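You operate a simulated robot arm through the tools that you are given. There is no shell and no other tool.

You are at the controls of a simulated two-armed robot. One attempt, no reset.

JOB
Push the comb back first, seat each line end in its colour's slot, then draw the comb out.
Fine: the three ends on the comb board.
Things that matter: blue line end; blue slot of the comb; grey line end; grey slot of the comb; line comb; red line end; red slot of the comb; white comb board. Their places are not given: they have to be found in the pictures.

Only the result counts: the job must be done as asked and must still hold three seconds after the hand-in. Knocking over, shifting, dropping, spilling or breaking anything else fails it.

ROBOT AND FRAMES
Two 7-joint arms with two-finger parallel grippers on one trunk that stands fixed in place. Base frame: the origin is at the foot of the trunk, x ahead of it, y to its left, z up; the work surface is at about z = 900. Readings come in mm, rad, newtons and seconds.
The left shoulder is at [20, 170, 1253], the right one opposite. With the tool pointing down near the work surface each hand reaches from about 160 to 660 mm from the base axis, measured 20 degrees to its own side. Payload 3.8 kg a hand.
The TCP of each hand is the grasp point between the finger pads, 30 mm short of the fingertips. In the tool frame z runs along the fingers and y along their closing line. The gripper opens to 110 mm. The fingers are 20 mm wide and 10 mm thick; the gripper's body (48 by 112 mm) begins 55 mm behind the TCP.
Orientation is told as [roll, pitch, yaw] about the base's x, y, z axes, in that order, counted from this pose: with the fingers straight down and closing along the base's y, the tool's x points along the base's -x, its y along +y and its z along -z.

CONTROLS
- The arms move only by the tool step_arm. It takes "left_increments", "right_increments" or both (then of equal length, played together; a hand with none holds still); each is a list of rows, each an object of numbers (a shift or turn left out is 0, a gripper value left out holds the last): "tx", "ty", "tz": the shift along the tool's x, y, z in mm; "rx", "ry", "rz": the turn, a rotation vector about the tool's x, y, z in rad; "fingers": the opening in per cent of the stroke, from 0 (shut) to 100 (fully open). In form: [{"tx": .., "ty": .., "tz": .., "rx": .., "ry": .., "rz": .., "fingers": ..}, ...]. A call has 1 to 20 rows; each row is the pose to reach, as a shift and turn from the pose commanded when the call began, along the tool's axes at that moment. Each row takes 0.2 s and may step no farther than 50 mm and 0.15 rad from the row before; otherwise, or with a gripper value out of range, the whole call is refused. Where a pose cannot be reached the arm comes as near as it can. A force on the tool above 40 N (or 10 N above the force at the start of the call, whichever is more), or a blocked arm, ends the call early, and 0.2 s more pass. The fingers move at their own pace (about 72 mm/s each) and stop on an object; they squeeze with about 35 N. The grip force told is the motor's: it shows also when the fingers shut on nothing. Time passes only in rows, and 0.2 s behind the last, so rows that repeat a pose let the fingers close. It gives the time, the measured TCP pose, the force on the tool (base axes), the opening and the grip force at its end, in the units of the frame above (readings bear some noise), with the torque about the TCP (base axes, N m) and any sound that the robot's microphone picked up.
- Cameras (640 x 400 px; columns grow to the right, rows downward): "scene" is now at [96.7, -62.6, 1421.9]; the picture's right is [-0.63, -0.78, 0.00], its down [-0.38, 0.31, -0.87] and it looks along [0.68, -0.55, -0.49] (base axes); focal length 350 px, centre (320, 200). "left" rides on the left gripper at [73, -17, -103] in its tool frame; the picture's right is [0.23, 0.97, 0.00], its down [-0.76, 0.18, -0.62] and it looks along [-0.61, 0.14, 0.78] (tool axes); focal length 222 px, centre (320, 200). "right" rides on the right gripper at [72, 17, -103] in its tool frame; the picture's right is [-0.23, 0.97, 0.00], its down [-0.76, -0.18, -0.62] and it looks along [-0.61, -0.14, 0.78] (tool axes); focal length 222 px, centre (320, 200).
- capture(camera): a new picture of that camera. The clock stands still meanwhile.
- lift_body(by): slides the trunk up (or, below 0, down) by that many mm; the arms and the scene camera ride with it, the base frame stays. It gives what a move gives, with no picture.
- turn_head(pan, tilt): turns the head with the scene camera to pan (to the left, within 1.396 rad either way) and tilt (down, from -0.506 to 1.204), counted from straight ahead of the robot. It gives what a move gives.
- locate(camera, pixels): for up to 12 pixels [column, row] of the newest picture of that camera ("zoom" is the newest enlarged one), the place [x, y, z] in the base frame of the surface seen there, good to about 2 mm, but the place of the scene camera against the robot may be out by one fixed shift of up to 12 mm in any direction. The clock stands still meanwhile.
- inspect(camera, box): a new picture of the part [left, top, right, bottom] of that camera's present view, enlarged. The clock stands still meanwhile.
- job_done(): hands the job in; it is judged then, once.

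Unless the task says otherwise, let go and move clear before handing in.

The tools are called after "Request:" as name(argument=value, ...) on one line, values as JSON. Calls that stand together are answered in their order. step_arm: Moves the arms, as the interface text tells. Its arguments: {"type":"object","properties":{"left_increments":{"type":"array","items":{"type":"object","properties":{"tx":{"type":"number"},"ty":{"type":"number"},"tz":{"type":"number"},"rx":{"type":"number"},"ry":{"type":"number"},"rz":{"type":"number"},"fingers":{"type":"number"}}}},"right_increments":{"type":"array","items":{"type":"object","properties":{"tx":{"type":"number"},"ty":{"type":"number"},"tz":{"type":"number"},"rx":{"type":"number"},"ry":{"type":"number"},"rz":{"type":"number"},"fingers":{"type":"number"}}}}},"required":[]} The other tools are called the same way: lift_body (by) slides the trunk up or down; turn_head (pan, tilt) turns the head that bears the scene camera; capture (camera) takes a picture; locate (camera, pixels) gives the place of the surface under pixels of a picture; inspect (camera, box) takes an enlarged picture of a part of a camera's view; job_done () hands the job in.

At the start:

```text
t: 0.0
left_position: [419.6, -43.2, 1139.0]
left_tool_rot: [-0.001, 0.001, 0.002]
left_ft_force: [-0.1, 0.9, 0.9]
left_ft_torque: [0.01, -0.02, 0.03]
left_width: 110.1
left_gripper_force: 0.0
right_position: [325.4, -473.2, 1185.9]
right_tool_rot: [-0.002, 0.0, 0.0]
right_ft_force: [-0.5, -0.1, -0.1]
right_ft_torque: [0.0, 0.02, 0.02]
right_width: 110.0
right_gripper_force: 0.1
trunk travel left (down, up): [-350.0, 220.0]
head pan, tilt: [-0.679, 0.508]
```

scene: 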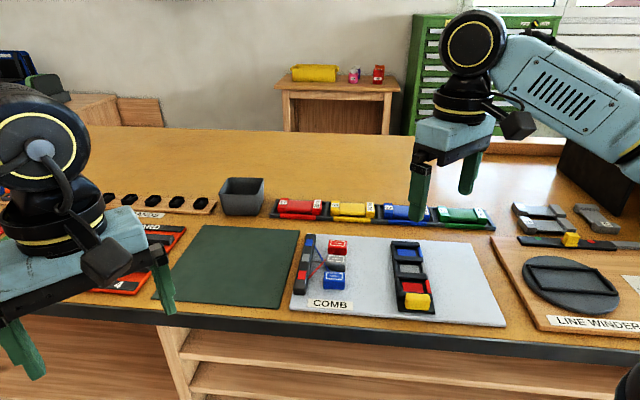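
right: 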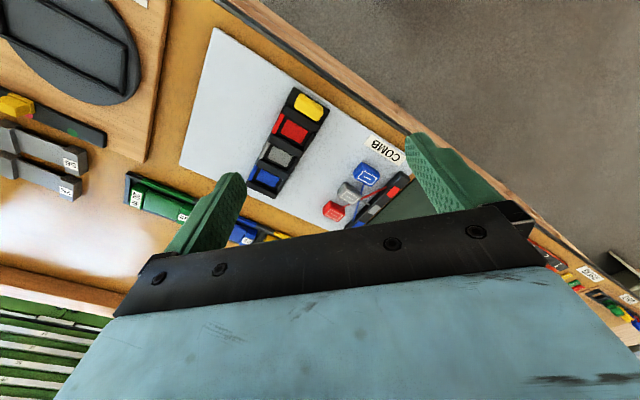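
left: 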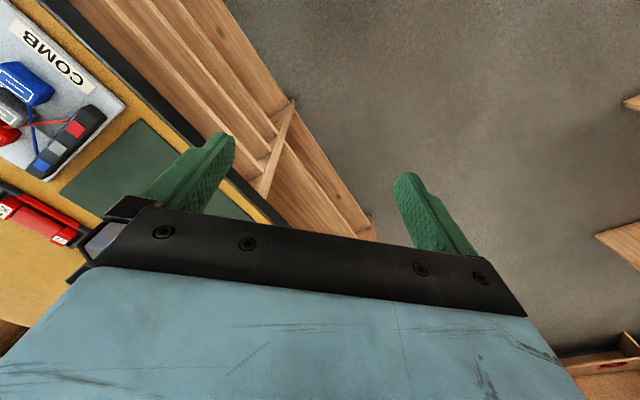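

The comb board is at about pixels (290-505, 235-325), with three ends at (337,247), (335,263), (333,281) and the comb at (408,275). I'll look closer first.

Request:
inspect(camera="scene", box=[280, 220, 440, 320])

Request:
inspect(camera="right", box=[230, 60, 430, 230])

Request:
locate(camera="scene", pixels=[[337, 247], [335, 263], [333, 281], [408, 252], [410, 268], [414, 286], [418, 301], [306, 265], [293, 305], [504, 325], [465, 243], [311, 236]])

```text
4.00 times, centred on (360, 270) of scene
```

zoom: 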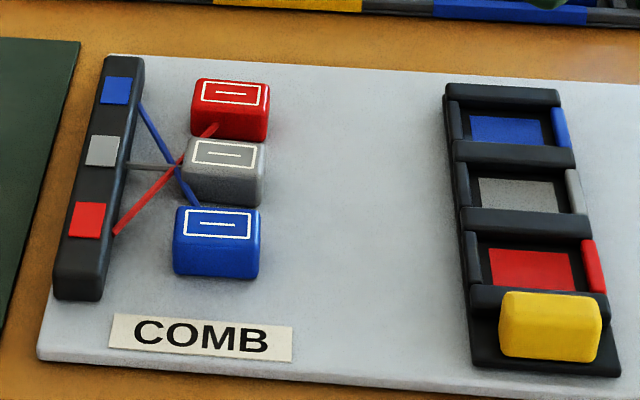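

```text
2.35 times, centred on (330, 145) of right
```

zoom: 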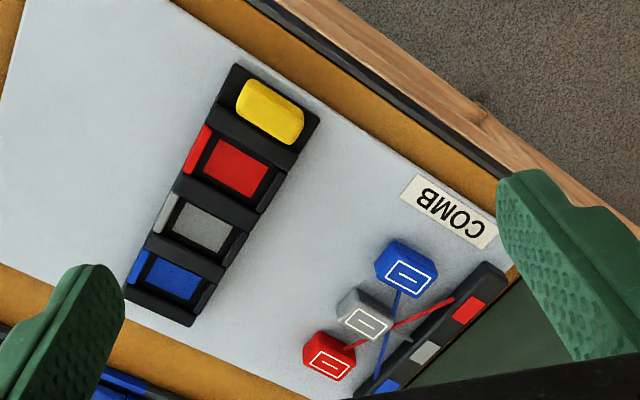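

```text
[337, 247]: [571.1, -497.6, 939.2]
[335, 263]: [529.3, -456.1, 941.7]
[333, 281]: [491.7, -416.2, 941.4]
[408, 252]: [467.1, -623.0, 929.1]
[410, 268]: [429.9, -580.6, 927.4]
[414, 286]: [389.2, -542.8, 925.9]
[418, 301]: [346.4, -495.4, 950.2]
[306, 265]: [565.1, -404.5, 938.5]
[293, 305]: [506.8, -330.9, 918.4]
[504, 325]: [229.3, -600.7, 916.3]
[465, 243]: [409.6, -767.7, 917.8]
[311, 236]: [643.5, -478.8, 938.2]
```

The pictures show a comb with blue, grey and red slots (far to near), a yellow knob at its near end, and coloured tabs on its right side. I'll take places from the right wrist camera, since the scene camera may be shifted.

Request:
capture(camera="right")

Request:
locate(camera="right", pixels=[[308, 107], [290, 128], [279, 154], [266, 178], [366, 174], [348, 193], [334, 211], [297, 88], [328, 104], [245, 184], [272, 197], [407, 138]])

Request:
inspect(camera="right", box=[240, 80, 340, 205])

Request:
inspect(camera="scene", box=[380, 230, 450, 320])

```text
taken
```

right: 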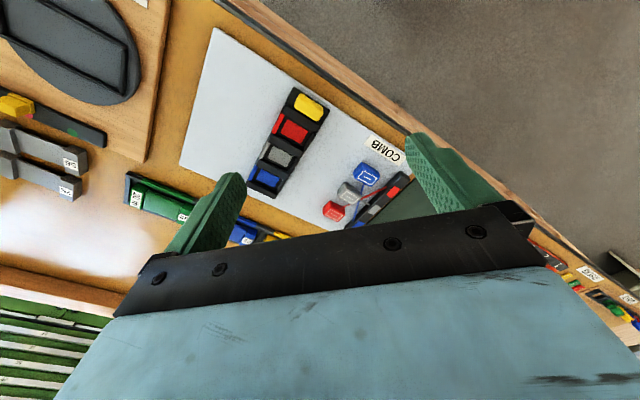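

```text
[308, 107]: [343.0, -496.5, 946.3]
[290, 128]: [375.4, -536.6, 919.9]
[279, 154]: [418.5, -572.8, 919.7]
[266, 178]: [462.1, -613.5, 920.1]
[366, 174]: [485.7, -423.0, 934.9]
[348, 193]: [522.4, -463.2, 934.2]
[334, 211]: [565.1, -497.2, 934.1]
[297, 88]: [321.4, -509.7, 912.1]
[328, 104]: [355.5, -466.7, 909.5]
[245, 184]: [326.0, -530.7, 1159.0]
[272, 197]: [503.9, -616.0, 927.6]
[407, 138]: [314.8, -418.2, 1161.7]
```

```text
3.20 times, centred on (290, 142) of right
```

zoom: 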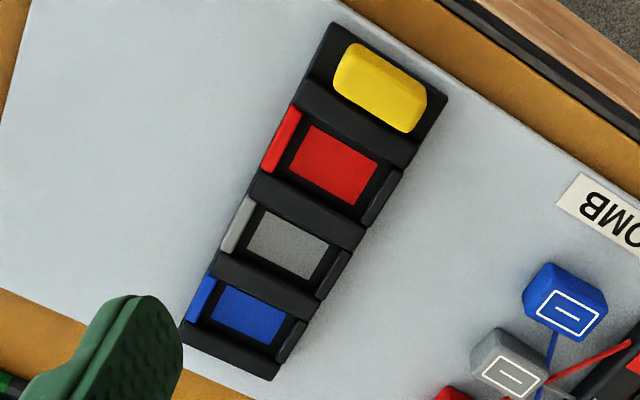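

```text
4.44 times, centred on (415, 275) of scene
```

zoom: 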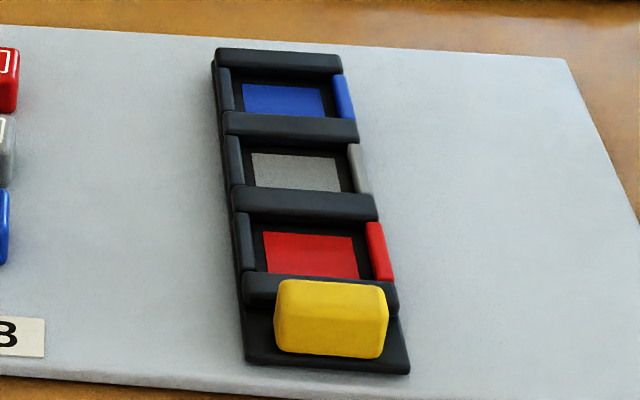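

Wrist-camera readings give the scene shift as about (6, 0, 5). The comb's long axis runs roughly along (0.72,-0.69), so I'll lower the trunk for reach and turn the right hand about 45° to match the board.

Request:
lift_body(by=-100)

Request:
step_arm(right_increments=[{"rz": 0.15}, {"rz": 0.3}, {"rz": 0.45}, {"rz": 0.6}, {"rz": 0.75}, {"rz": 0.78}, {"rz": 0.78}])

Request:
capture(camera="right")

Request:
capture(camera="scene")

```text
t: 1.3
left_position: [419.3, -43.7, 1040.5]
left_tool_rot: [0.0, -0.001, 0.002]
left_ft_force: [-0.5, 0.0, -0.6]
left_ft_torque: [0.0, -0.03, 0.0]
left_width: 110.3
left_gripper_force: 0.0
right_position: [324.7, -473.0, 1084.9]
right_tool_rot: [0.001, 0.0, -0.001]
right_ft_force: [0.8, 0.6, 0.4]
right_ft_torque: [0.01, -0.02, 0.0]
right_width: 109.9
right_gripper_force: 0.0
trunk travel left (down, up): [-250.0, 320.0]
head pan, tilt: [-0.679, 0.508]
```

```text
t: 2.9
left_position: [419.6, -43.5, 1040.8]
left_tool_rot: [0.0, -0.001, 0.0]
left_ft_force: [-0.4, -0.5, -0.7]
left_ft_torque: [0.03, 0.03, -0.01]
left_width: 109.9
left_gripper_force: 0.1
right_position: [325.0, -472.4, 1085.7]
right_tool_rot: [0.0, 0.0, -0.78]
right_ft_force: [0.0, 0.2, -0.2]
right_ft_torque: [0.01, 0.0, -0.03]
right_width: 109.8
right_gripper_force: 0.0
trunk travel left (down, up): [-250.0, 320.0]
head pan, tilt: [-0.679, 0.508]
```

```text
taken
```

right: 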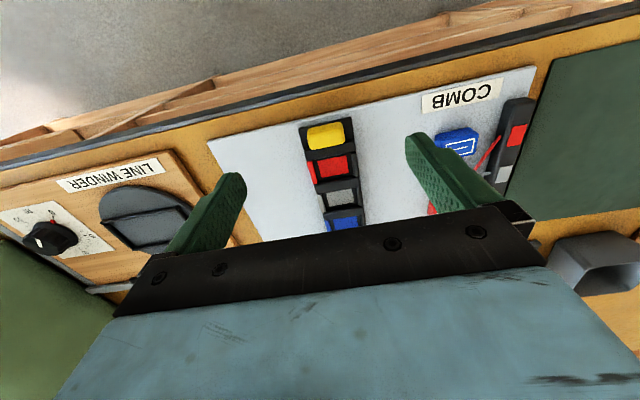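

```text
taken
```

scene: 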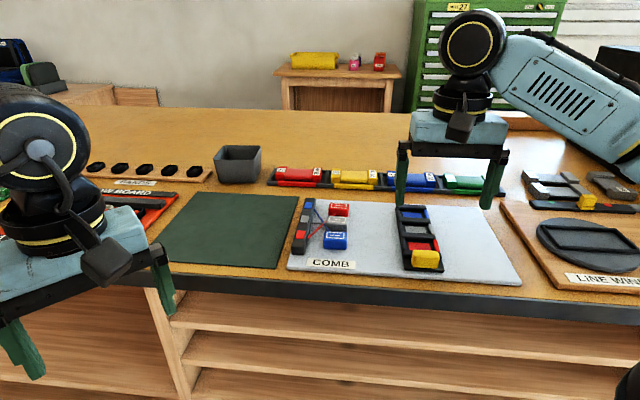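

The hand is now square to the board and the comb sits at (305-360, 120-230). I'll come lower for a close look at slots and ends.

Request:
step_arm(right_increments=[{"tx": -5, "ty": 5, "tz": 40}, {"tx": -5, "ty": 20, "tz": 60}, {"tx": -5, "ty": 20, "tz": 60}])

Request:
capture(camera="right")

Request:
inspect(camera="right", box=[200, 40, 520, 240])

```text
t: 3.7
left_position: [418.9, -44.6, 1039.6]
left_tool_rot: [0.001, 0.0, 0.002]
left_ft_force: [0.2, 0.5, 0.3]
left_ft_torque: [-0.01, 0.04, -0.02]
left_width: 110.0
left_gripper_force: 0.0
right_position: [343.1, -462.5, 1025.2]
right_tool_rot: [0.0, 0.0, -0.778]
right_ft_force: [0.5, 0.2, -0.9]
right_ft_torque: [0.02, 0.04, 0.03]
right_width: 110.1
right_gripper_force: 0.1
trunk travel left (down, up): [-250.0, 320.0]
head pan, tilt: [-0.679, 0.508]
```

```text
taken
```

right: 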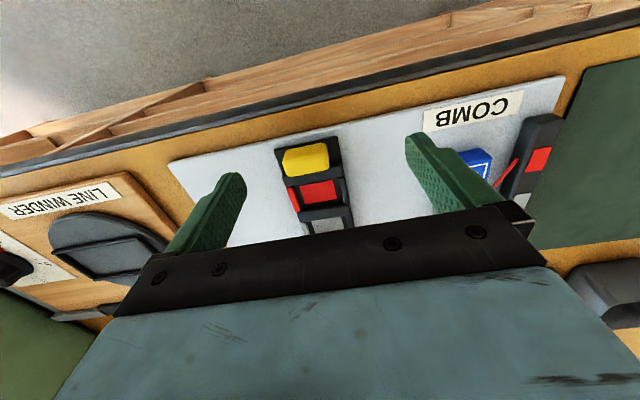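

```text
2.00 times, centred on (360, 140) of right
```

zoom: 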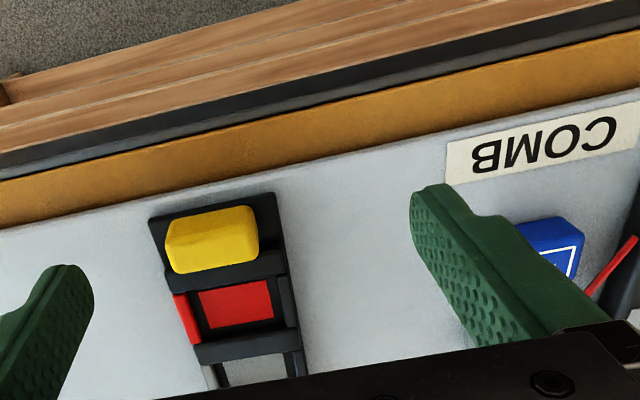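

The wrist camera sees best straight under the TCP, around row 120-150. I'll move the hand above the middle of the comb.

Request:
step_arm(right_increments=[{"tx": -30, "ty": -10, "tz": -40}, {"tx": -70, "ty": -25, "tz": -70}, {"tx": -110, "ty": -25, "tz": -70}, {"tx": -110, "ty": -25, "tz": -70}])

Request:
capture(camera="right")

Request:
inspect(camera="right", box=[220, 60, 540, 260])

```text
refused: row 1 steps farther than a row can; nothing moved
```

```text
taken
```

right: 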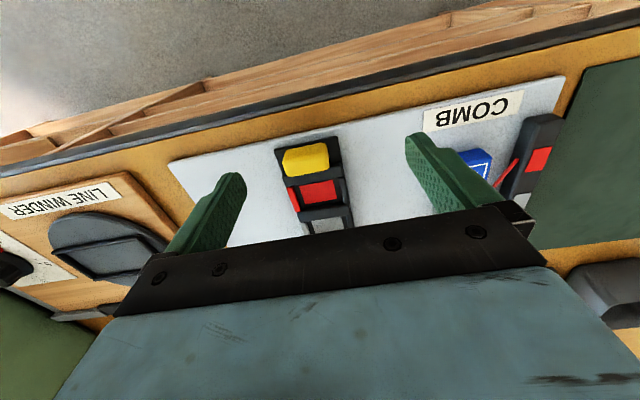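

```text
2.00 times, centred on (380, 160) of right
```

zoom: 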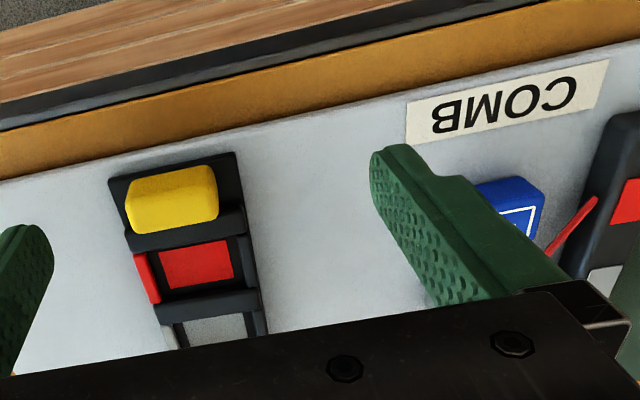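

The step was too long for a row, so nothing moved. I'll repeat it with smaller rows.

Request:
step_arm(right_increments=[{"tx": -25, "ty": -6, "tz": -30}, {"tx": -55, "ty": -18, "tz": -60}, {"tx": -90, "ty": -25, "tz": -80}, {"tx": -110, "ty": -25, "tz": -80}, {"tx": -110, "ty": -25, "tz": -80}])

Request:
capture(camera="right")

Request:
inspect(camera="right", box=[220, 60, 540, 260])

```text
t: 4.9
left_position: [418.7, -43.6, 1039.6]
left_tool_rot: [0.0, -0.001, 0.003]
left_ft_force: [-0.3, 0.0, 0.9]
left_ft_torque: [-0.02, -0.01, 0.02]
left_width: 109.9
left_gripper_force: 0.0
right_position: [404.4, -558.6, 1106.3]
right_tool_rot: [-0.001, -0.003, -0.778]
right_ft_force: [-0.1, 0.9, -0.1]
right_ft_torque: [-0.01, -0.04, 0.02]
right_width: 110.1
right_gripper_force: 0.1
trunk travel left (down, up): [-250.0, 320.0]
head pan, tilt: [-0.679, 0.508]
```

```text
taken
```

right: 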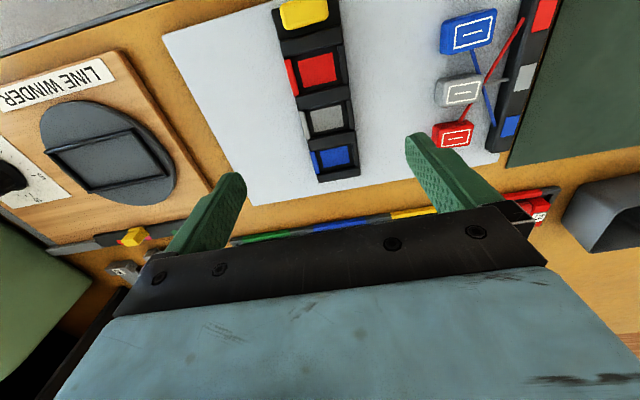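

```text
2.00 times, centred on (380, 160) of right
```

zoom: 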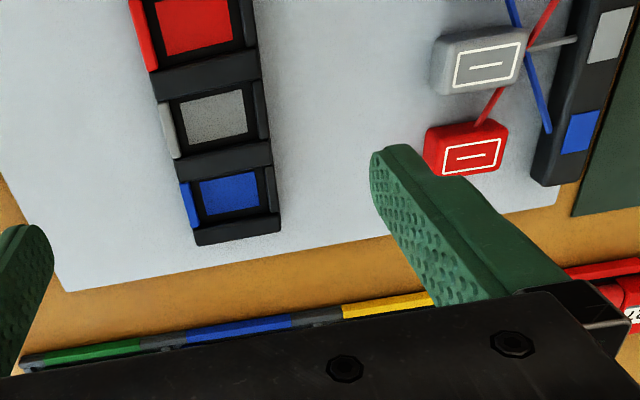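

Good view from here: the comb is at (275-360, 0-180), with the ends at (468,30), (463,90) and (453,133). I'll enlarge each area and locate the edges.

Request:
inspect(camera="right", box=[255, 0, 385, 190])

Request:
locate(camera="right", pixels=[[304, 15], [317, 68], [326, 119], [335, 156], [275, 11], [333, 5], [317, 181], [358, 174], [289, 76], [315, 160], [344, 64], [355, 151]])

Request:
locate(camera="right", pixels=[[473, 35], [463, 93], [455, 137], [503, 152], [198, 12], [252, 207], [164, 36], [500, 164], [507, 125], [524, 75], [543, 14], [340, 180]])

Request:
inspect(camera="right", box=[420, 0, 560, 160])

```text
2.11 times, centred on (320, 95) of right
```

zoom: 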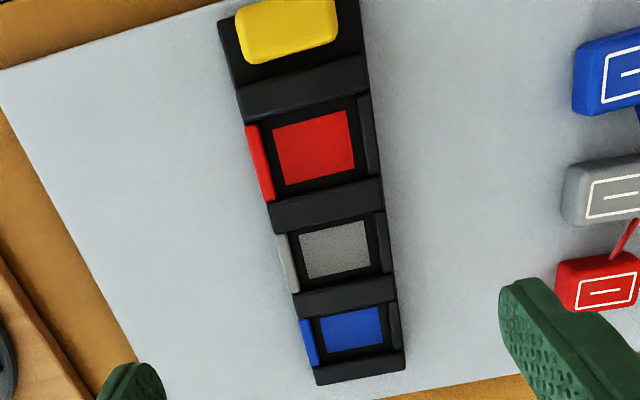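

```text
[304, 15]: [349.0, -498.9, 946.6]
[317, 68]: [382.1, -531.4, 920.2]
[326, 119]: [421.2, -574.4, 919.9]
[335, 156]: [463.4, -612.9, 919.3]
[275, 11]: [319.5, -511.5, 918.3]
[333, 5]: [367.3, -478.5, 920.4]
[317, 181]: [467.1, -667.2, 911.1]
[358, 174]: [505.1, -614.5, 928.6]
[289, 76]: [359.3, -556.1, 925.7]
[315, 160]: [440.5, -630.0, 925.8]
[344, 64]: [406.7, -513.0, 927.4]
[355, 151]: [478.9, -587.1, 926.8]
```

```text
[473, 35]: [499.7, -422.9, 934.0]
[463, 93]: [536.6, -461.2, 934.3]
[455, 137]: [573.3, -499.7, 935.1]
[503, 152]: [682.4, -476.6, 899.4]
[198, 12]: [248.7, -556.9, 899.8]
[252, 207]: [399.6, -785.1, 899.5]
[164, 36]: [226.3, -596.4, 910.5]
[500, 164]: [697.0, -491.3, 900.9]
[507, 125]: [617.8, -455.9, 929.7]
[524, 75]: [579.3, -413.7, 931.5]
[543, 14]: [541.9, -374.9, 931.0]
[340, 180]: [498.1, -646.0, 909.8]
```

```text
2.50 times, centred on (490, 80) of right
```

zoom: 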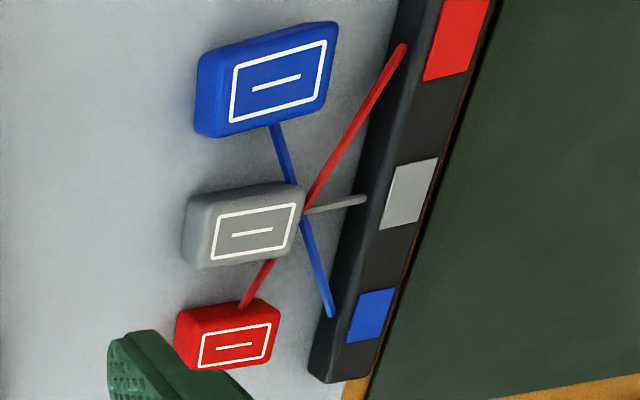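

The slots line up with the rail squares along the depth axis, and the comb has about 30 mm free behind it. I'll locate the corners of the ends in the newest enlarged picture for exact centres and angles.

Request:
locate(camera="zoom", pixels=[[234, 68], [325, 41], [324, 98], [231, 121], [217, 214], [297, 204], [290, 249], [211, 259], [203, 335], [269, 326], [263, 357], [199, 365]])

Request:
locate(camera="zoom", pixels=[[222, 60], [334, 27], [331, 102], [218, 136], [204, 205], [303, 187], [296, 256], [200, 268], [192, 328], [280, 304], [272, 361], [188, 367]])

Request:
inspect(camera="right", box=[270, 0, 360, 56])

```text
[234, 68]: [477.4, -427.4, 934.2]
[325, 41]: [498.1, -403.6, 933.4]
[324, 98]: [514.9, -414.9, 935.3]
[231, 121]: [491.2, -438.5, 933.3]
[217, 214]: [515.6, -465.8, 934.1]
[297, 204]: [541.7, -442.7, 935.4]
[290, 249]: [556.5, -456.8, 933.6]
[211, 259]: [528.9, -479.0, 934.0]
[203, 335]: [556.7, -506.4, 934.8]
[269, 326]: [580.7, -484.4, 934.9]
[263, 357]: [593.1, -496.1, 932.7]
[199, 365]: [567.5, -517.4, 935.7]
```

```text
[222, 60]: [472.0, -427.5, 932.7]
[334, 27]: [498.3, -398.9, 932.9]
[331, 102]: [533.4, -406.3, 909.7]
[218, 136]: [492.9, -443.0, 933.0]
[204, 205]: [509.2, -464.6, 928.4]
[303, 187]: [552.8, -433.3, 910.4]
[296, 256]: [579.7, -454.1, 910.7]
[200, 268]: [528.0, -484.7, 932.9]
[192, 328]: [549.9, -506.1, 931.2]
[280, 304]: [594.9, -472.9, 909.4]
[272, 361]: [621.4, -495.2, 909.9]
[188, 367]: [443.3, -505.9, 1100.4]
```

```text
7.11 times, centred on (315, 28) of right
```

zoom: 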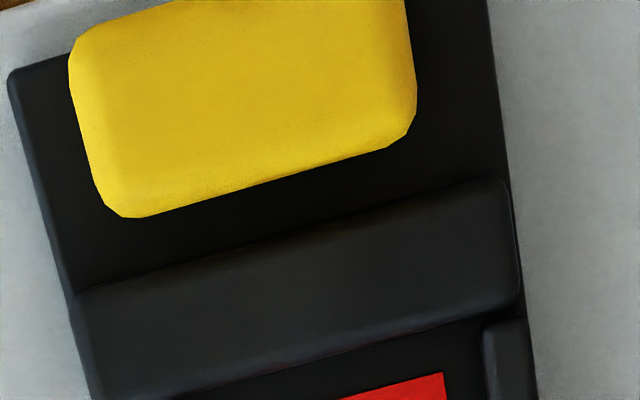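

The ends sit at about u=648/705/761 with w≈52, which matches the slot pitch. Next I'll hover above the red (farthest) end to check reach and look closer.

Request:
step_arm(right_increments=[{"tx": -20, "ty": 40, "tz": 0}, {"tx": -40, "ty": 80, "tz": 15}, {"tx": -60, "ty": 120, "tz": 30}, {"tx": -80, "ty": 160, "tz": 45}, {"tx": -80, "ty": 160, "tz": 80}, {"tx": -80, "ty": 160, "tz": 80}])

Request:
capture(camera="right")

Request:
capture(camera="scene")

```text
t: 6.3
left_position: [419.8, -43.1, 1040.2]
left_tool_rot: [0.0, 0.0, 0.002]
left_ft_force: [-0.1, -0.2, -0.3]
left_ft_torque: [-0.01, 0.01, -0.01]
left_width: 110.0
left_gripper_force: 0.0
right_position: [573.0, -498.4, 1025.1]
right_tool_rot: [0.001, -0.001, -0.779]
right_ft_force: [0.0, -0.6, 0.3]
right_ft_torque: [0.01, 0.0, -0.03]
right_width: 110.0
right_gripper_force: 0.0
trunk travel left (down, up): [-250.0, 320.0]
head pan, tilt: [-0.679, 0.508]
```

```text
taken
```

right: 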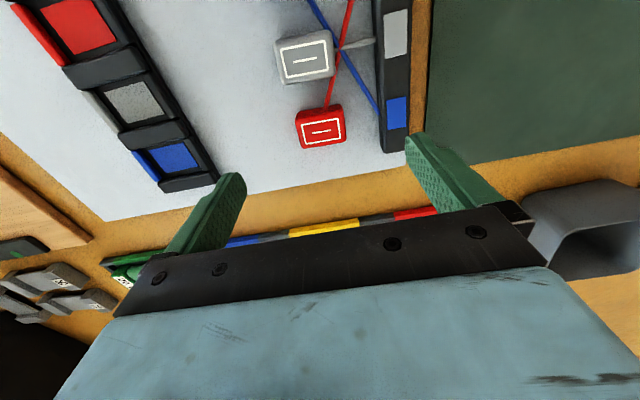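

```text
taken
```

scene: 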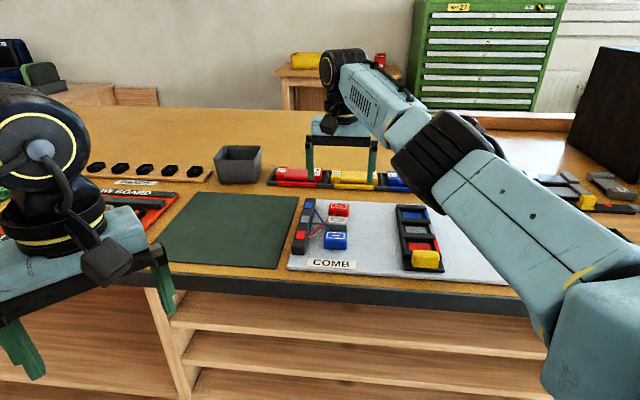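

Reach is fine here. I'll enlarge the ends and the slots from this pose to measure block and slot sizes.

Request:
inspect(camera="right", box=[260, 20, 400, 160])

Request:
inspect(camera="right", box=[40, 0, 220, 195])

```text
2.86 times, centred on (330, 90) of right
```

zoom: 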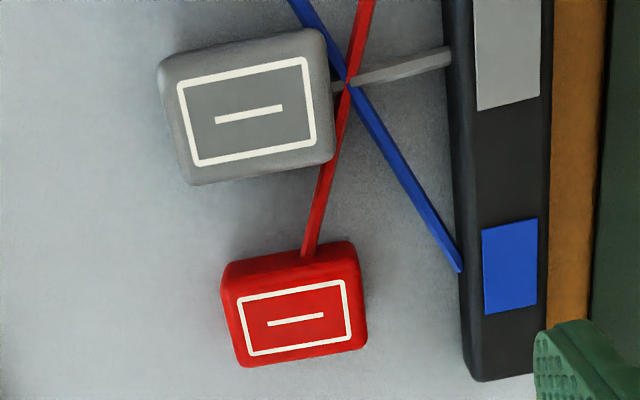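

```text
2.05 times, centred on (130, 98) of right
```

zoom: 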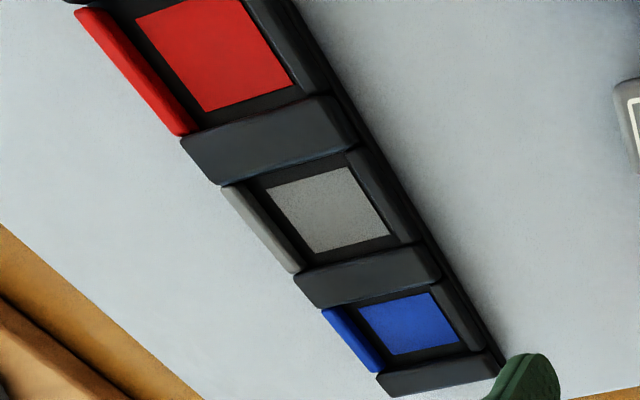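

Now I'll move above the yellow knob to measure it and start the push.

Request:
step_arm(right_increments=[{"tx": 27, "ty": -26}, {"tx": 54, "ty": -53}, {"tx": 81, "ty": -79}, {"tx": 108, "ty": -106}, {"tx": 135, "ty": -132}, {"tx": 160, "ty": -159}, {"tx": 160, "ty": -159, "rz": 0.01}])

Request:
capture(camera="right")

Request:
inspect(camera="right", box=[240, 60, 400, 190])

```text
t: 7.9
left_position: [420.0, -43.9, 1039.5]
left_tool_rot: [-0.001, 0.0, 0.001]
left_ft_force: [-0.1, 0.1, 0.4]
left_ft_torque: [-0.01, -0.01, 0.01]
left_width: 110.0
left_gripper_force: 0.0
right_position: [347.8, -500.2, 1024.7]
right_tool_rot: [0.001, 0.0, -0.79]
right_ft_force: [0.6, -0.3, 0.1]
right_ft_torque: [0.02, 0.02, 0.0]
right_width: 110.3
right_gripper_force: 0.0
trunk travel left (down, up): [-250.0, 320.0]
head pan, tilt: [-0.679, 0.508]
```

```text
taken
```

right: 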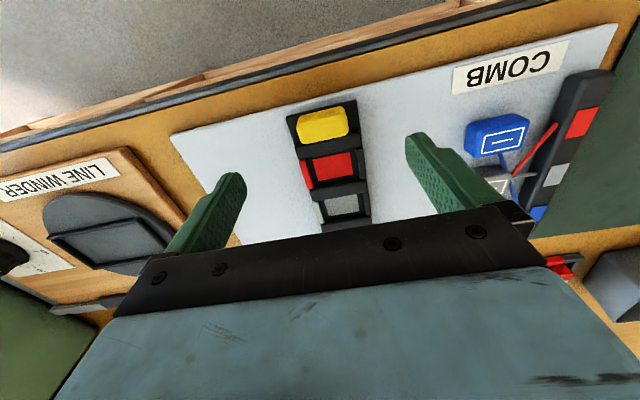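

```text
3.08 times, centred on (320, 125) of right
```

zoom: 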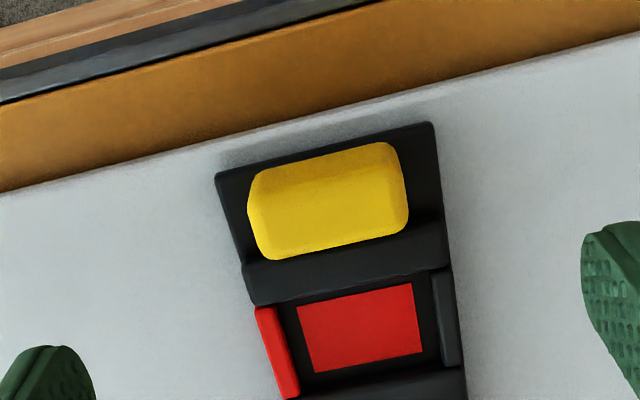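

Request:
locate(camera="zoom", pixels=[[260, 185], [330, 200], [275, 245], [395, 225], [388, 150], [218, 185], [431, 127], [335, 149], [346, 250], [356, 330], [440, 270], [228, 148]])

Request:
locate(camera="zoom", pixels=[[299, 312], [412, 284], [421, 351], [313, 372], [290, 318], [432, 290], [444, 310], [276, 340], [350, 290], [250, 300], [450, 258], [360, 375]])

```text
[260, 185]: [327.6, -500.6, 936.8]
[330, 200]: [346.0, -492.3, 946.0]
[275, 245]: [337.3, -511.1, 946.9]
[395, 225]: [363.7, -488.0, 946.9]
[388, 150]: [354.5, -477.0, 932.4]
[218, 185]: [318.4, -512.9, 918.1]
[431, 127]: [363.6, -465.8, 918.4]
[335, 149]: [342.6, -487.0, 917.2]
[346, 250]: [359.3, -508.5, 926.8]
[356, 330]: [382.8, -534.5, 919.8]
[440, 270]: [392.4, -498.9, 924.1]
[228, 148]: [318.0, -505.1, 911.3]
```

```text
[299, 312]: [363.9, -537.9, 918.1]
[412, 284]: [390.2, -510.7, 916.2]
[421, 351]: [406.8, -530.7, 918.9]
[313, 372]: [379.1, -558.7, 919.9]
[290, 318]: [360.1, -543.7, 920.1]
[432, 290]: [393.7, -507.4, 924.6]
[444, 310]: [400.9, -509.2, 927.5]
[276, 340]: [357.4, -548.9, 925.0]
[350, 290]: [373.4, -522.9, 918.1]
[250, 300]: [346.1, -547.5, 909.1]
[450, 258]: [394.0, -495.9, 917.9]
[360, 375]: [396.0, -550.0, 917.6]
```

The knob centre is about (346.5,-495), 40 mm wide across the comb, with its top at z 947. I'll lower onto it with the fingers part open, then close.

Request:
step_arm(right_increments=[{"tx": 4.5, "ty": 2.8, "tz": 20, "fingers": 60}, {"tx": 4.5, "ty": 2.8, "tz": 45, "fingers": 60}, {"tx": 4.5, "ty": 2.8, "tz": 67, "fingers": 60}, {"tx": 4.5, "ty": 2.8, "tz": 67, "fingers": 60}])

Request:
capture(camera="right")

Request:
inspect(camera="scene", box=[370, 210, 470, 300])

```text
t: 8.9
left_position: [419.8, -44.7, 1038.5]
left_tool_rot: [0.001, -0.001, 0.0]
left_ft_force: [-0.1, 0.2, -0.1]
left_ft_torque: [-0.02, -0.03, -0.01]
left_width: 109.9
left_gripper_force: 0.1
right_position: [346.1, -495.1, 957.6]
right_tool_rot: [0.0, -0.002, -0.788]
right_ft_force: [-1.7, -0.3, -0.2]
right_ft_torque: [0.02, 0.03, 0.03]
right_width: 66.2
right_gripper_force: 0.0
trunk travel left (down, up): [-250.0, 320.0]
head pan, tilt: [-0.679, 0.508]
```

```text
taken
```

right: 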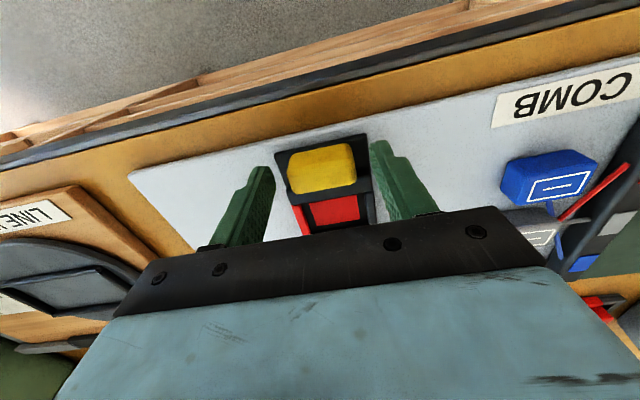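

```text
4.44 times, centred on (420, 255) of scene
```

zoom: 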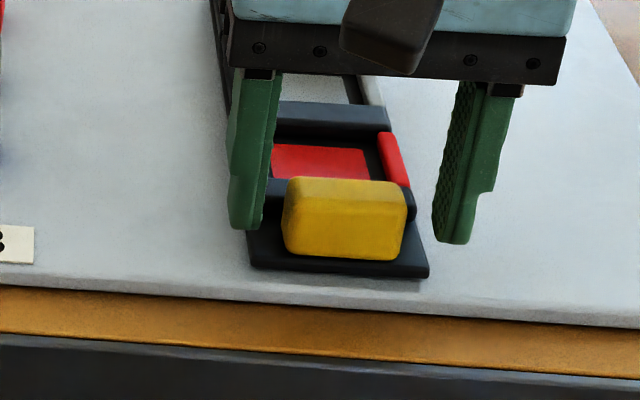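

The fingers straddle the knob, one on each side. I'll close on it now.

Request:
step_arm(right_increments=[{"fingers": 30}, {"fingers": 20}, {"fingers": 15}, {"fingers": 15}])

Request:
inspect(camera="scene", box=[370, 210, 470, 300])

```text
t: 9.9
left_position: [419.9, -43.6, 1040.8]
left_tool_rot: [-0.001, -0.001, 0.001]
left_ft_force: [-0.2, -0.3, -1.7]
left_ft_torque: [0.0, -0.01, -0.01]
left_width: 109.9
left_gripper_force: 0.0
right_position: [345.9, -496.1, 958.8]
right_tool_rot: [0.001, 0.0, -0.789]
right_ft_force: [-0.5, 1.0, -3.4]
right_ft_torque: [-0.33, -0.48, 0.22]
right_width: 43.8
right_gripper_force: 45.3
trunk travel left (down, up): [-250.0, 320.0]
head pan, tilt: [-0.679, 0.508]
```

```text
4.44 times, centred on (420, 255) of scene
```

zoom: 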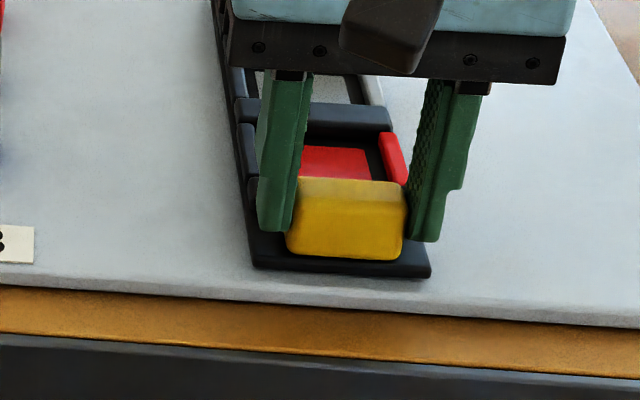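

The knob is held at 43.8 mm with 45 N. I'll push back along the comb's axis in small steps and watch the force.

Request:
step_arm(right_increments=[{"tx": -2}, {"tx": -4}, {"tx": -6}, {"tx": -8}, {"tx": -10}, {"tx": -10}])

Request:
capture(camera="right")

Request:
inspect(camera="scene", box=[280, 200, 470, 300])

```text
t: 10.9
left_position: [418.6, -41.4, 1041.7]
left_tool_rot: [-0.001, -0.002, -0.001]
left_ft_force: [0.4, -0.5, -0.2]
left_ft_torque: [-0.04, 0.0, 0.0]
left_width: 109.8
left_gripper_force: 0.0
right_position: [347.0, -495.5, 958.4]
right_tool_rot: [-0.002, 0.014, -0.783]
right_ft_force: [-8.6, 8.2, 11.1]
right_ft_torque: [1.14, 0.64, -0.53]
right_width: 44.1
right_gripper_force: 45.4
trunk travel left (down, up): [-250.0, 320.0]
head pan, tilt: [-0.679, 0.508]
stopped in row 4 (right hand): the force on the tool passed its limit at 42 N (the readings are from after the stop); the commanded pose is now the measured one
```

```text
taken
```

right: 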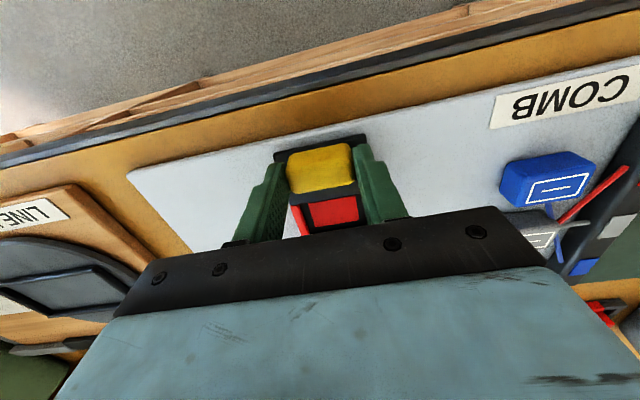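

```text
3.37 times, centred on (375, 250) of scene
```

zoom: 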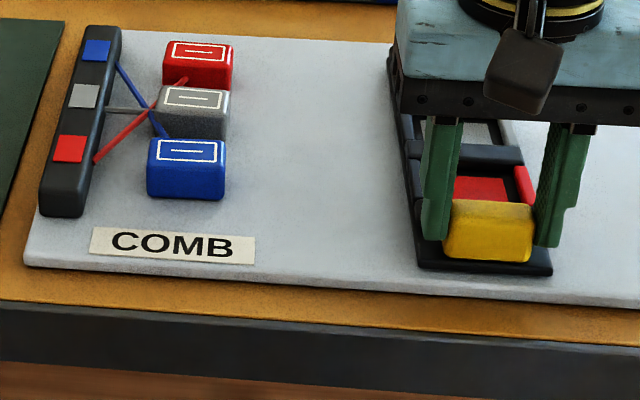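

The comb didn't give along its long axis: 42 N at about 1 mm, so that direction is blocked. Its slots already line up with the rail, so the slide may run across, towards or away from the rail. I'll relieve the push and gently test towards the rail (+ty).

Request:
step_arm(right_increments=[{"tx": 1}, {"tx": 1, "ty": 2}, {"tx": 1, "ty": 4}, {"tx": 1, "ty": 6}, {"tx": 1, "ty": 6}])

Request:
inspect(camera="scene", box=[280, 200, 470, 300])

```text
t: 12.1
left_position: [418.4, -41.1, 1040.4]
left_tool_rot: [-0.002, -0.002, -0.002]
left_ft_force: [-0.9, 0.6, -1.1]
left_ft_torque: [-0.01, 0.0, 0.02]
left_width: 110.1
left_gripper_force: 0.0
right_position: [350.4, -492.5, 958.7]
right_tool_rot: [-0.002, 0.011, -0.784]
right_ft_force: [-10.5, 10.8, 15.4]
right_ft_torque: [0.6, 0.35, 0.17]
right_width: 43.7
right_gripper_force: 44.7
trunk travel left (down, up): [-250.0, 320.0]
head pan, tilt: [-0.679, 0.508]
```

```text
3.37 times, centred on (375, 250) of scene
```

zoom: 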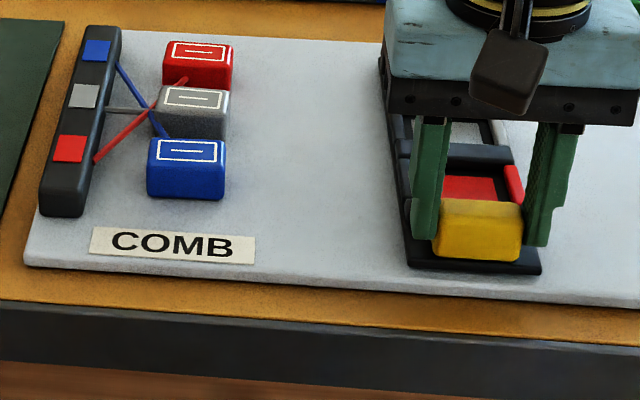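

It slid about 5 mm towards the rail with little resistance, so the slide runs across, along w. Pushing back therefore means towards the rail. I'll continue in small steps while relieving the leftover side load.

Request:
step_arm(right_increments=[{"tx": 0.7, "tz": -0.5}, {"tx": 0.7, "ty": 3, "tz": -0.5}, {"tx": 0.7, "ty": 6, "tz": -0.5}, {"tx": 0.7, "ty": 9, "tz": -0.5}, {"tx": 0.7, "ty": 12, "tz": -0.5}, {"tx": 0.7, "ty": 15, "tz": -0.5}, {"tx": 0.7, "ty": 18, "tz": -0.5}, {"tx": 0.7, "ty": 20, "tz": -0.5}, {"tx": 0.7, "ty": 20, "tz": -0.5}])

Request:
inspect(camera="scene", box=[280, 200, 470, 300])

```text
t: 14.1
left_position: [417.8, -41.4, 1041.2]
left_tool_rot: [-0.001, 0.0, 0.002]
left_ft_force: [0.4, 0.1, 0.1]
left_ft_torque: [0.01, -0.01, -0.02]
left_width: 110.1
left_gripper_force: 0.0
right_position: [365.9, -477.4, 959.2]
right_tool_rot: [-0.001, 0.01, -0.787]
right_ft_force: [-2.3, 2.3, 17.1]
right_ft_torque: [0.65, 0.76, 0.34]
right_width: 43.8
right_gripper_force: 44.9
trunk travel left (down, up): [-250.0, 320.0]
head pan, tilt: [-0.679, 0.508]
```

```text
3.37 times, centred on (375, 250) of scene
```

zoom: 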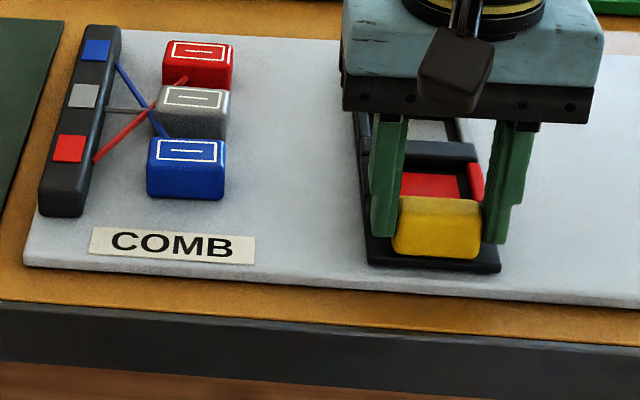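

It keeps sliding freely; the comb's left edge is now about 80 mm short of the ends. I'll continue and ease the downward load.

Request:
step_arm(right_increments=[{"tz": -1}, {"ty": 3, "tz": -1}, {"ty": 6, "tz": -1}, {"ty": 9, "tz": -1}, {"ty": 12, "tz": -1}, {"ty": 15, "tz": -1}, {"ty": 18, "tz": -1}, {"ty": 20, "tz": -1}, {"ty": 20, "tz": -1}])

Request:
inspect(camera="scene", box=[280, 200, 470, 300])

```text
t: 16.1
left_position: [419.2, -41.9, 1039.0]
left_tool_rot: [-0.003, -0.002, 0.003]
left_ft_force: [-0.2, 0.2, -0.2]
left_ft_torque: [0.01, 0.0, -0.01]
left_width: 110.0
left_gripper_force: 0.2
right_position: [379.3, -463.2, 959.0]
right_tool_rot: [-0.005, 0.013, -0.785]
right_ft_force: [-6.4, 5.1, 9.7]
right_ft_torque: [0.37, 0.42, -0.42]
right_width: 43.8
right_gripper_force: 44.8
trunk travel left (down, up): [-250.0, 320.0]
head pan, tilt: [-0.679, 0.508]
```

```text
3.37 times, centred on (375, 250) of scene
```

zoom: 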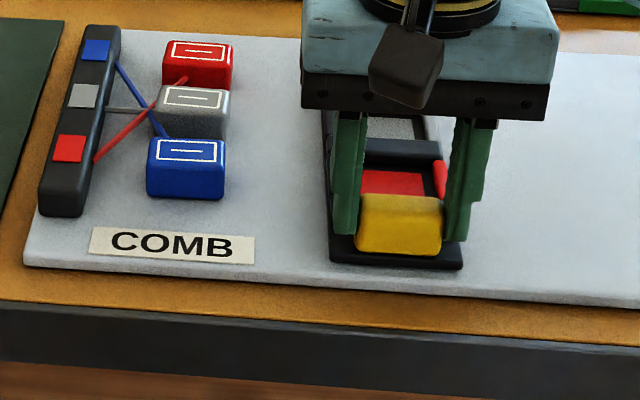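

Still moving freely with no stop yet; the gap to the ends is about 60 mm. I'll continue in small steps.

Request:
step_arm(right_increments=[{"ty": 2, "tx": 0.3}, {"ty": 4, "tx": 0.3}, {"ty": 6, "tx": 0.3}, {"ty": 8, "tx": 0.3}, {"ty": 10, "tx": 0.3}, {"ty": 12, "tx": 0.3}, {"ty": 14, "tx": 0.3}, {"ty": 16, "tx": 0.3}, {"ty": 18, "tx": 0.3}, {"ty": 18, "tx": 0.3}])

Request:
inspect(camera="scene", box=[280, 200, 470, 300])

```text
t: 18.3
left_position: [419.5, -43.0, 1040.1]
left_tool_rot: [0.0, -0.001, 0.001]
left_ft_force: [0.4, 0.2, -0.6]
left_ft_torque: [-0.03, -0.01, 0.02]
left_width: 109.9
left_gripper_force: 0.1
right_position: [392.0, -451.7, 958.5]
right_tool_rot: [-0.001, 0.012, -0.783]
right_ft_force: [-1.6, 0.2, 14.3]
right_ft_torque: [0.58, 0.5, 0.37]
right_width: 43.8
right_gripper_force: 45.3
trunk travel left (down, up): [-250.0, 320.0]
head pan, tilt: [-0.679, 0.508]
```

```text
3.37 times, centred on (375, 250) of scene
```

zoom: 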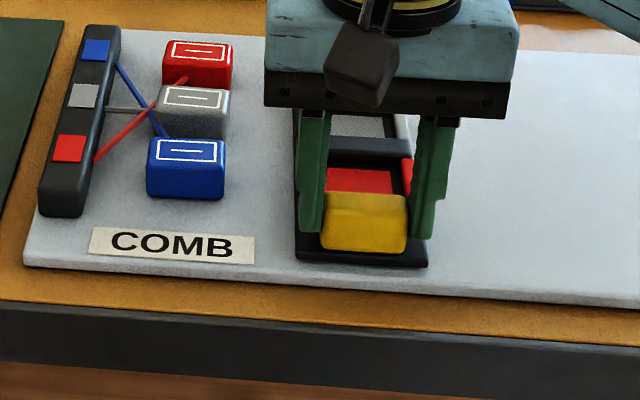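

w is about -42 and there's still about 40 mm to the ends, with no stop felt. I'll keep going a little at a time.

Request:
step_arm(right_increments=[{"ty": 2}, {"ty": 4}, {"ty": 6}, {"ty": 8}, {"ty": 10}, {"ty": 12}, {"ty": 12}])

Request:
capture(camera="right")

Request:
inspect(camera="scene", box=[280, 200, 470, 300])

```text
t: 19.9
left_position: [418.0, -42.7, 1039.0]
left_tool_rot: [-0.002, -0.002, 0.002]
left_ft_force: [0.6, -0.2, 0.1]
left_ft_torque: [0.02, 0.0, -0.04]
left_width: 110.0
left_gripper_force: 0.2
right_position: [401.1, -442.2, 958.3]
right_tool_rot: [-0.003, 0.012, -0.783]
right_ft_force: [-5.4, 2.0, 13.2]
right_ft_torque: [0.39, -0.2, -0.13]
right_width: 44.0
right_gripper_force: 45.5
trunk travel left (down, up): [-250.0, 320.0]
head pan, tilt: [-0.679, 0.508]
```

```text
taken
```

right: 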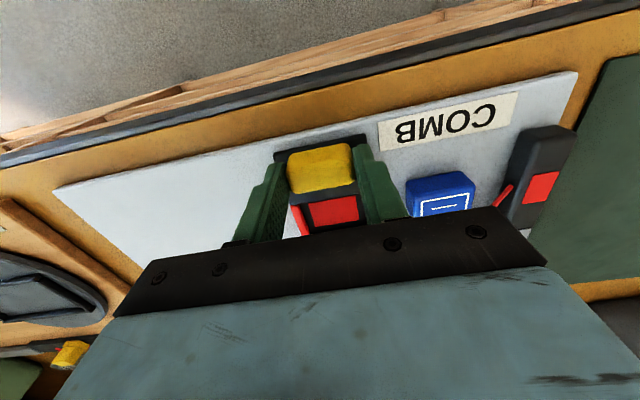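

```text
3.37 times, centred on (375, 250) of scene
```

zoom: 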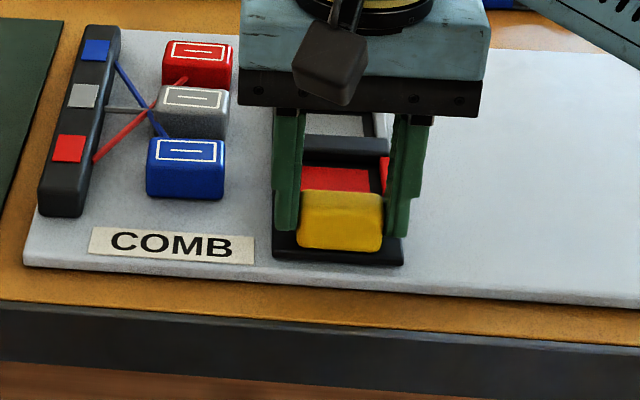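

w is about -29 with a 28 mm gap to the ends and no stop yet. I'll go on in 2 mm steps.

Request:
step_arm(right_increments=[{"ty": 1.5}, {"ty": 3}, {"ty": 4.5}, {"ty": 6}, {"ty": 7.5}, {"ty": 9}, {"ty": 10.5}, {"ty": 12}, {"ty": 12}])

Request:
inspect(camera="scene", box=[280, 200, 470, 300])

```text
t: 21.0
left_position: [419.8, -42.0, 1041.0]
left_tool_rot: [0.0, -0.002, 0.0]
left_ft_force: [-0.3, -0.7, -0.2]
left_ft_torque: [-0.02, 0.0, -0.03]
left_width: 109.8
left_gripper_force: 0.0
right_position: [401.2, -441.5, 958.1]
right_tool_rot: [-0.024, 0.014, -0.789]
right_ft_force: [-15.8, -8.2, 4.6]
right_ft_torque: [0.1, 0.7, 0.25]
right_width: 44.3
right_gripper_force: 45.0
trunk travel left (down, up): [-250.0, 320.0]
head pan, tilt: [-0.679, 0.508]
stopped in row 5 (right hand): the force on the tool passed its limit at 41 N (the readings are from after the stop); the commanded pose is now the measured one
```

```text
3.37 times, centred on (375, 250) of scene
```

zoom: 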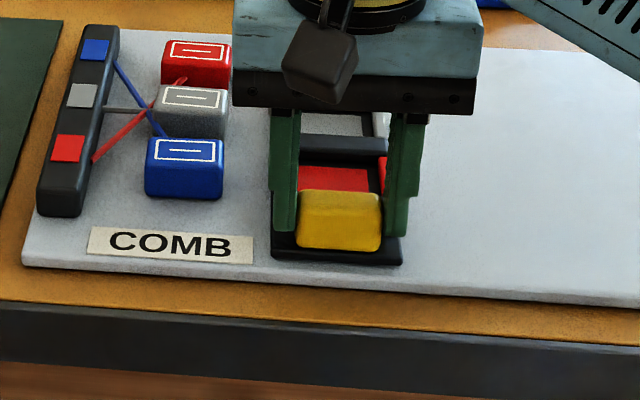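

The comb came to a firm stop at w≈-28, about 78 mm from its start and short of the ends. I'll ease off, let go and rise to look.

Request:
step_arm(right_increments=[{"ty": -0.5}, {"ty": -0.5, "fingers": 50}, {"ty": -0.5, "fingers": 58}, {"ty": -0.5, "fingers": 58}, {"ty": -0.5, "tz": -30, "fingers": 58}, {"ty": -0.5, "tz": -75, "fingers": 58}, {"tx": -30, "ty": -0.5, "tz": -100, "fingers": 58}, {"tx": -75, "ty": -0.5, "tz": -110, "fingers": 58}, {"tx": -110, "ty": 30, "tz": -110, "fingers": 58}, {"tx": -110, "ty": 30, "tz": -110, "fingers": 58}])

Request:
capture(camera="right")

Request:
inspect(camera="right", box=[220, 0, 480, 190])

```text
t: 23.2
left_position: [419.1, -43.7, 1039.1]
left_tool_rot: [0.001, 0.001, 0.0]
left_ft_force: [-0.3, 0.9, -0.6]
left_ft_torque: [0.0, 0.02, 0.04]
left_width: 109.8
left_gripper_force: 0.0
right_position: [507.0, -498.8, 1064.8]
right_tool_rot: [-0.014, 0.013, -0.789]
right_ft_force: [0.6, 0.1, -0.4]
right_ft_torque: [0.04, -0.02, -0.03]
right_width: 64.2
right_gripper_force: 0.0
trunk travel left (down, up): [-250.0, 320.0]
head pan, tilt: [-0.679, 0.508]
```

```text
taken
```

right: 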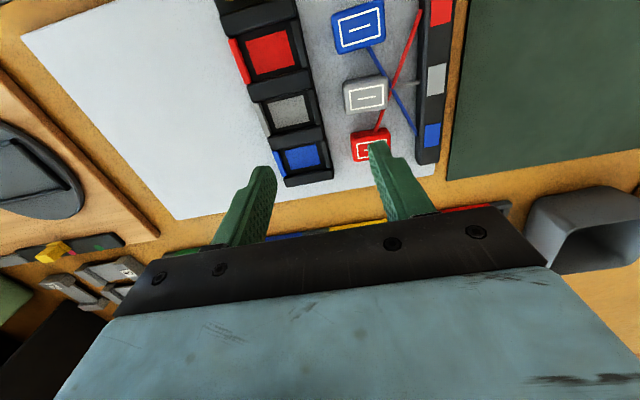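

```text
2.11 times, centred on (350, 95) of right
```

zoom: 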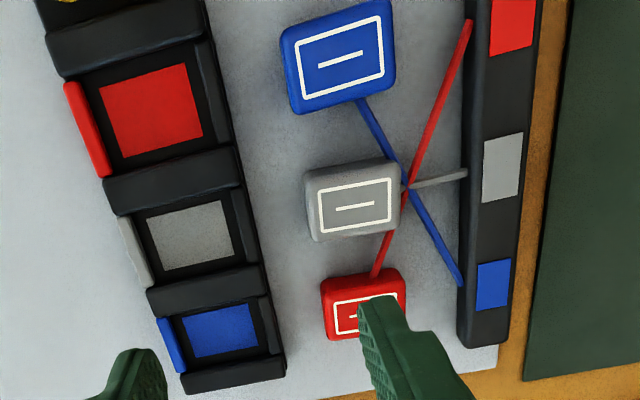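

The comb is pushed back and stays there, with slots at about 80 mm from the ends. I'll straighten the slight tilt and hover above the blue end, fingers narrowed.

Request:
step_arm(right_increments=[{"tx": 20, "ty": 15, "rx": -0.007, "ry": -0.007, "fingers": 50}, {"tx": 42, "ty": 31, "tz": 10, "rx": -0.014, "ry": -0.013, "fingers": 50}, {"tx": 63.3, "ty": 46.5, "tz": 25, "rx": -0.014, "ry": -0.013, "fingers": 50}, {"tx": 63.3, "ty": 46.5, "tz": 50, "rx": -0.014, "ry": -0.013, "fingers": 50}, {"tx": 63.3, "ty": 46.5, "tz": 50, "rx": -0.014, "ry": -0.013, "fingers": 50}])

Request:
capture(camera="right")

Request:
inspect(camera="right", box=[240, 60, 400, 190])

```text
t: 24.4
left_position: [418.7, -42.1, 1040.3]
left_tool_rot: [-0.001, 0.0, 0.001]
left_ft_force: [0.6, 0.9, -0.2]
left_ft_torque: [0.0, 0.0, -0.01]
left_width: 110.3
left_gripper_force: 0.0
right_position: [491.7, -419.1, 1014.8]
right_tool_rot: [-0.002, 0.001, -0.789]
right_ft_force: [-0.1, 0.0, 1.0]
right_ft_torque: [0.02, 0.02, -0.01]
right_width: 55.2
right_gripper_force: 0.1
trunk travel left (down, up): [-250.0, 320.0]
head pan, tilt: [-0.679, 0.508]
```

```text
taken
```

right: 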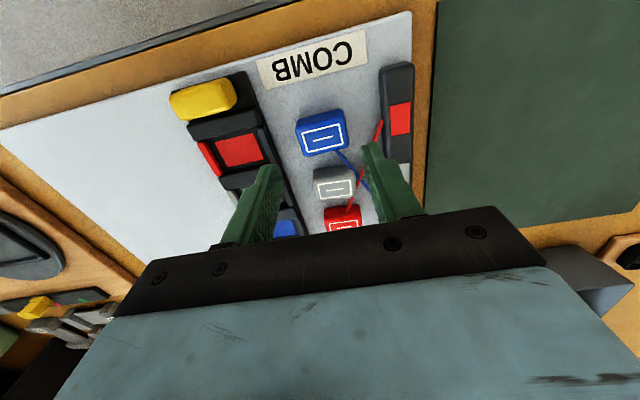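

```text
3.08 times, centred on (320, 125) of right
```

zoom: 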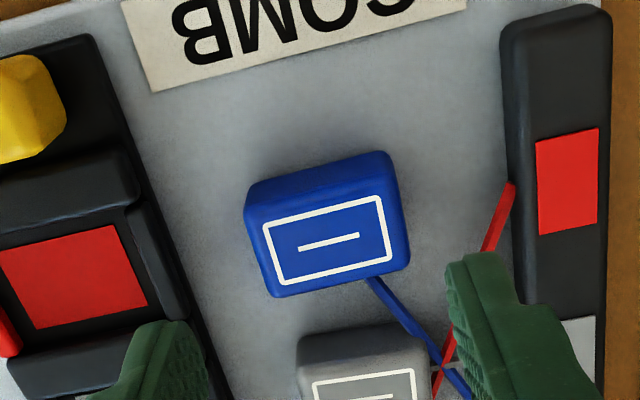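

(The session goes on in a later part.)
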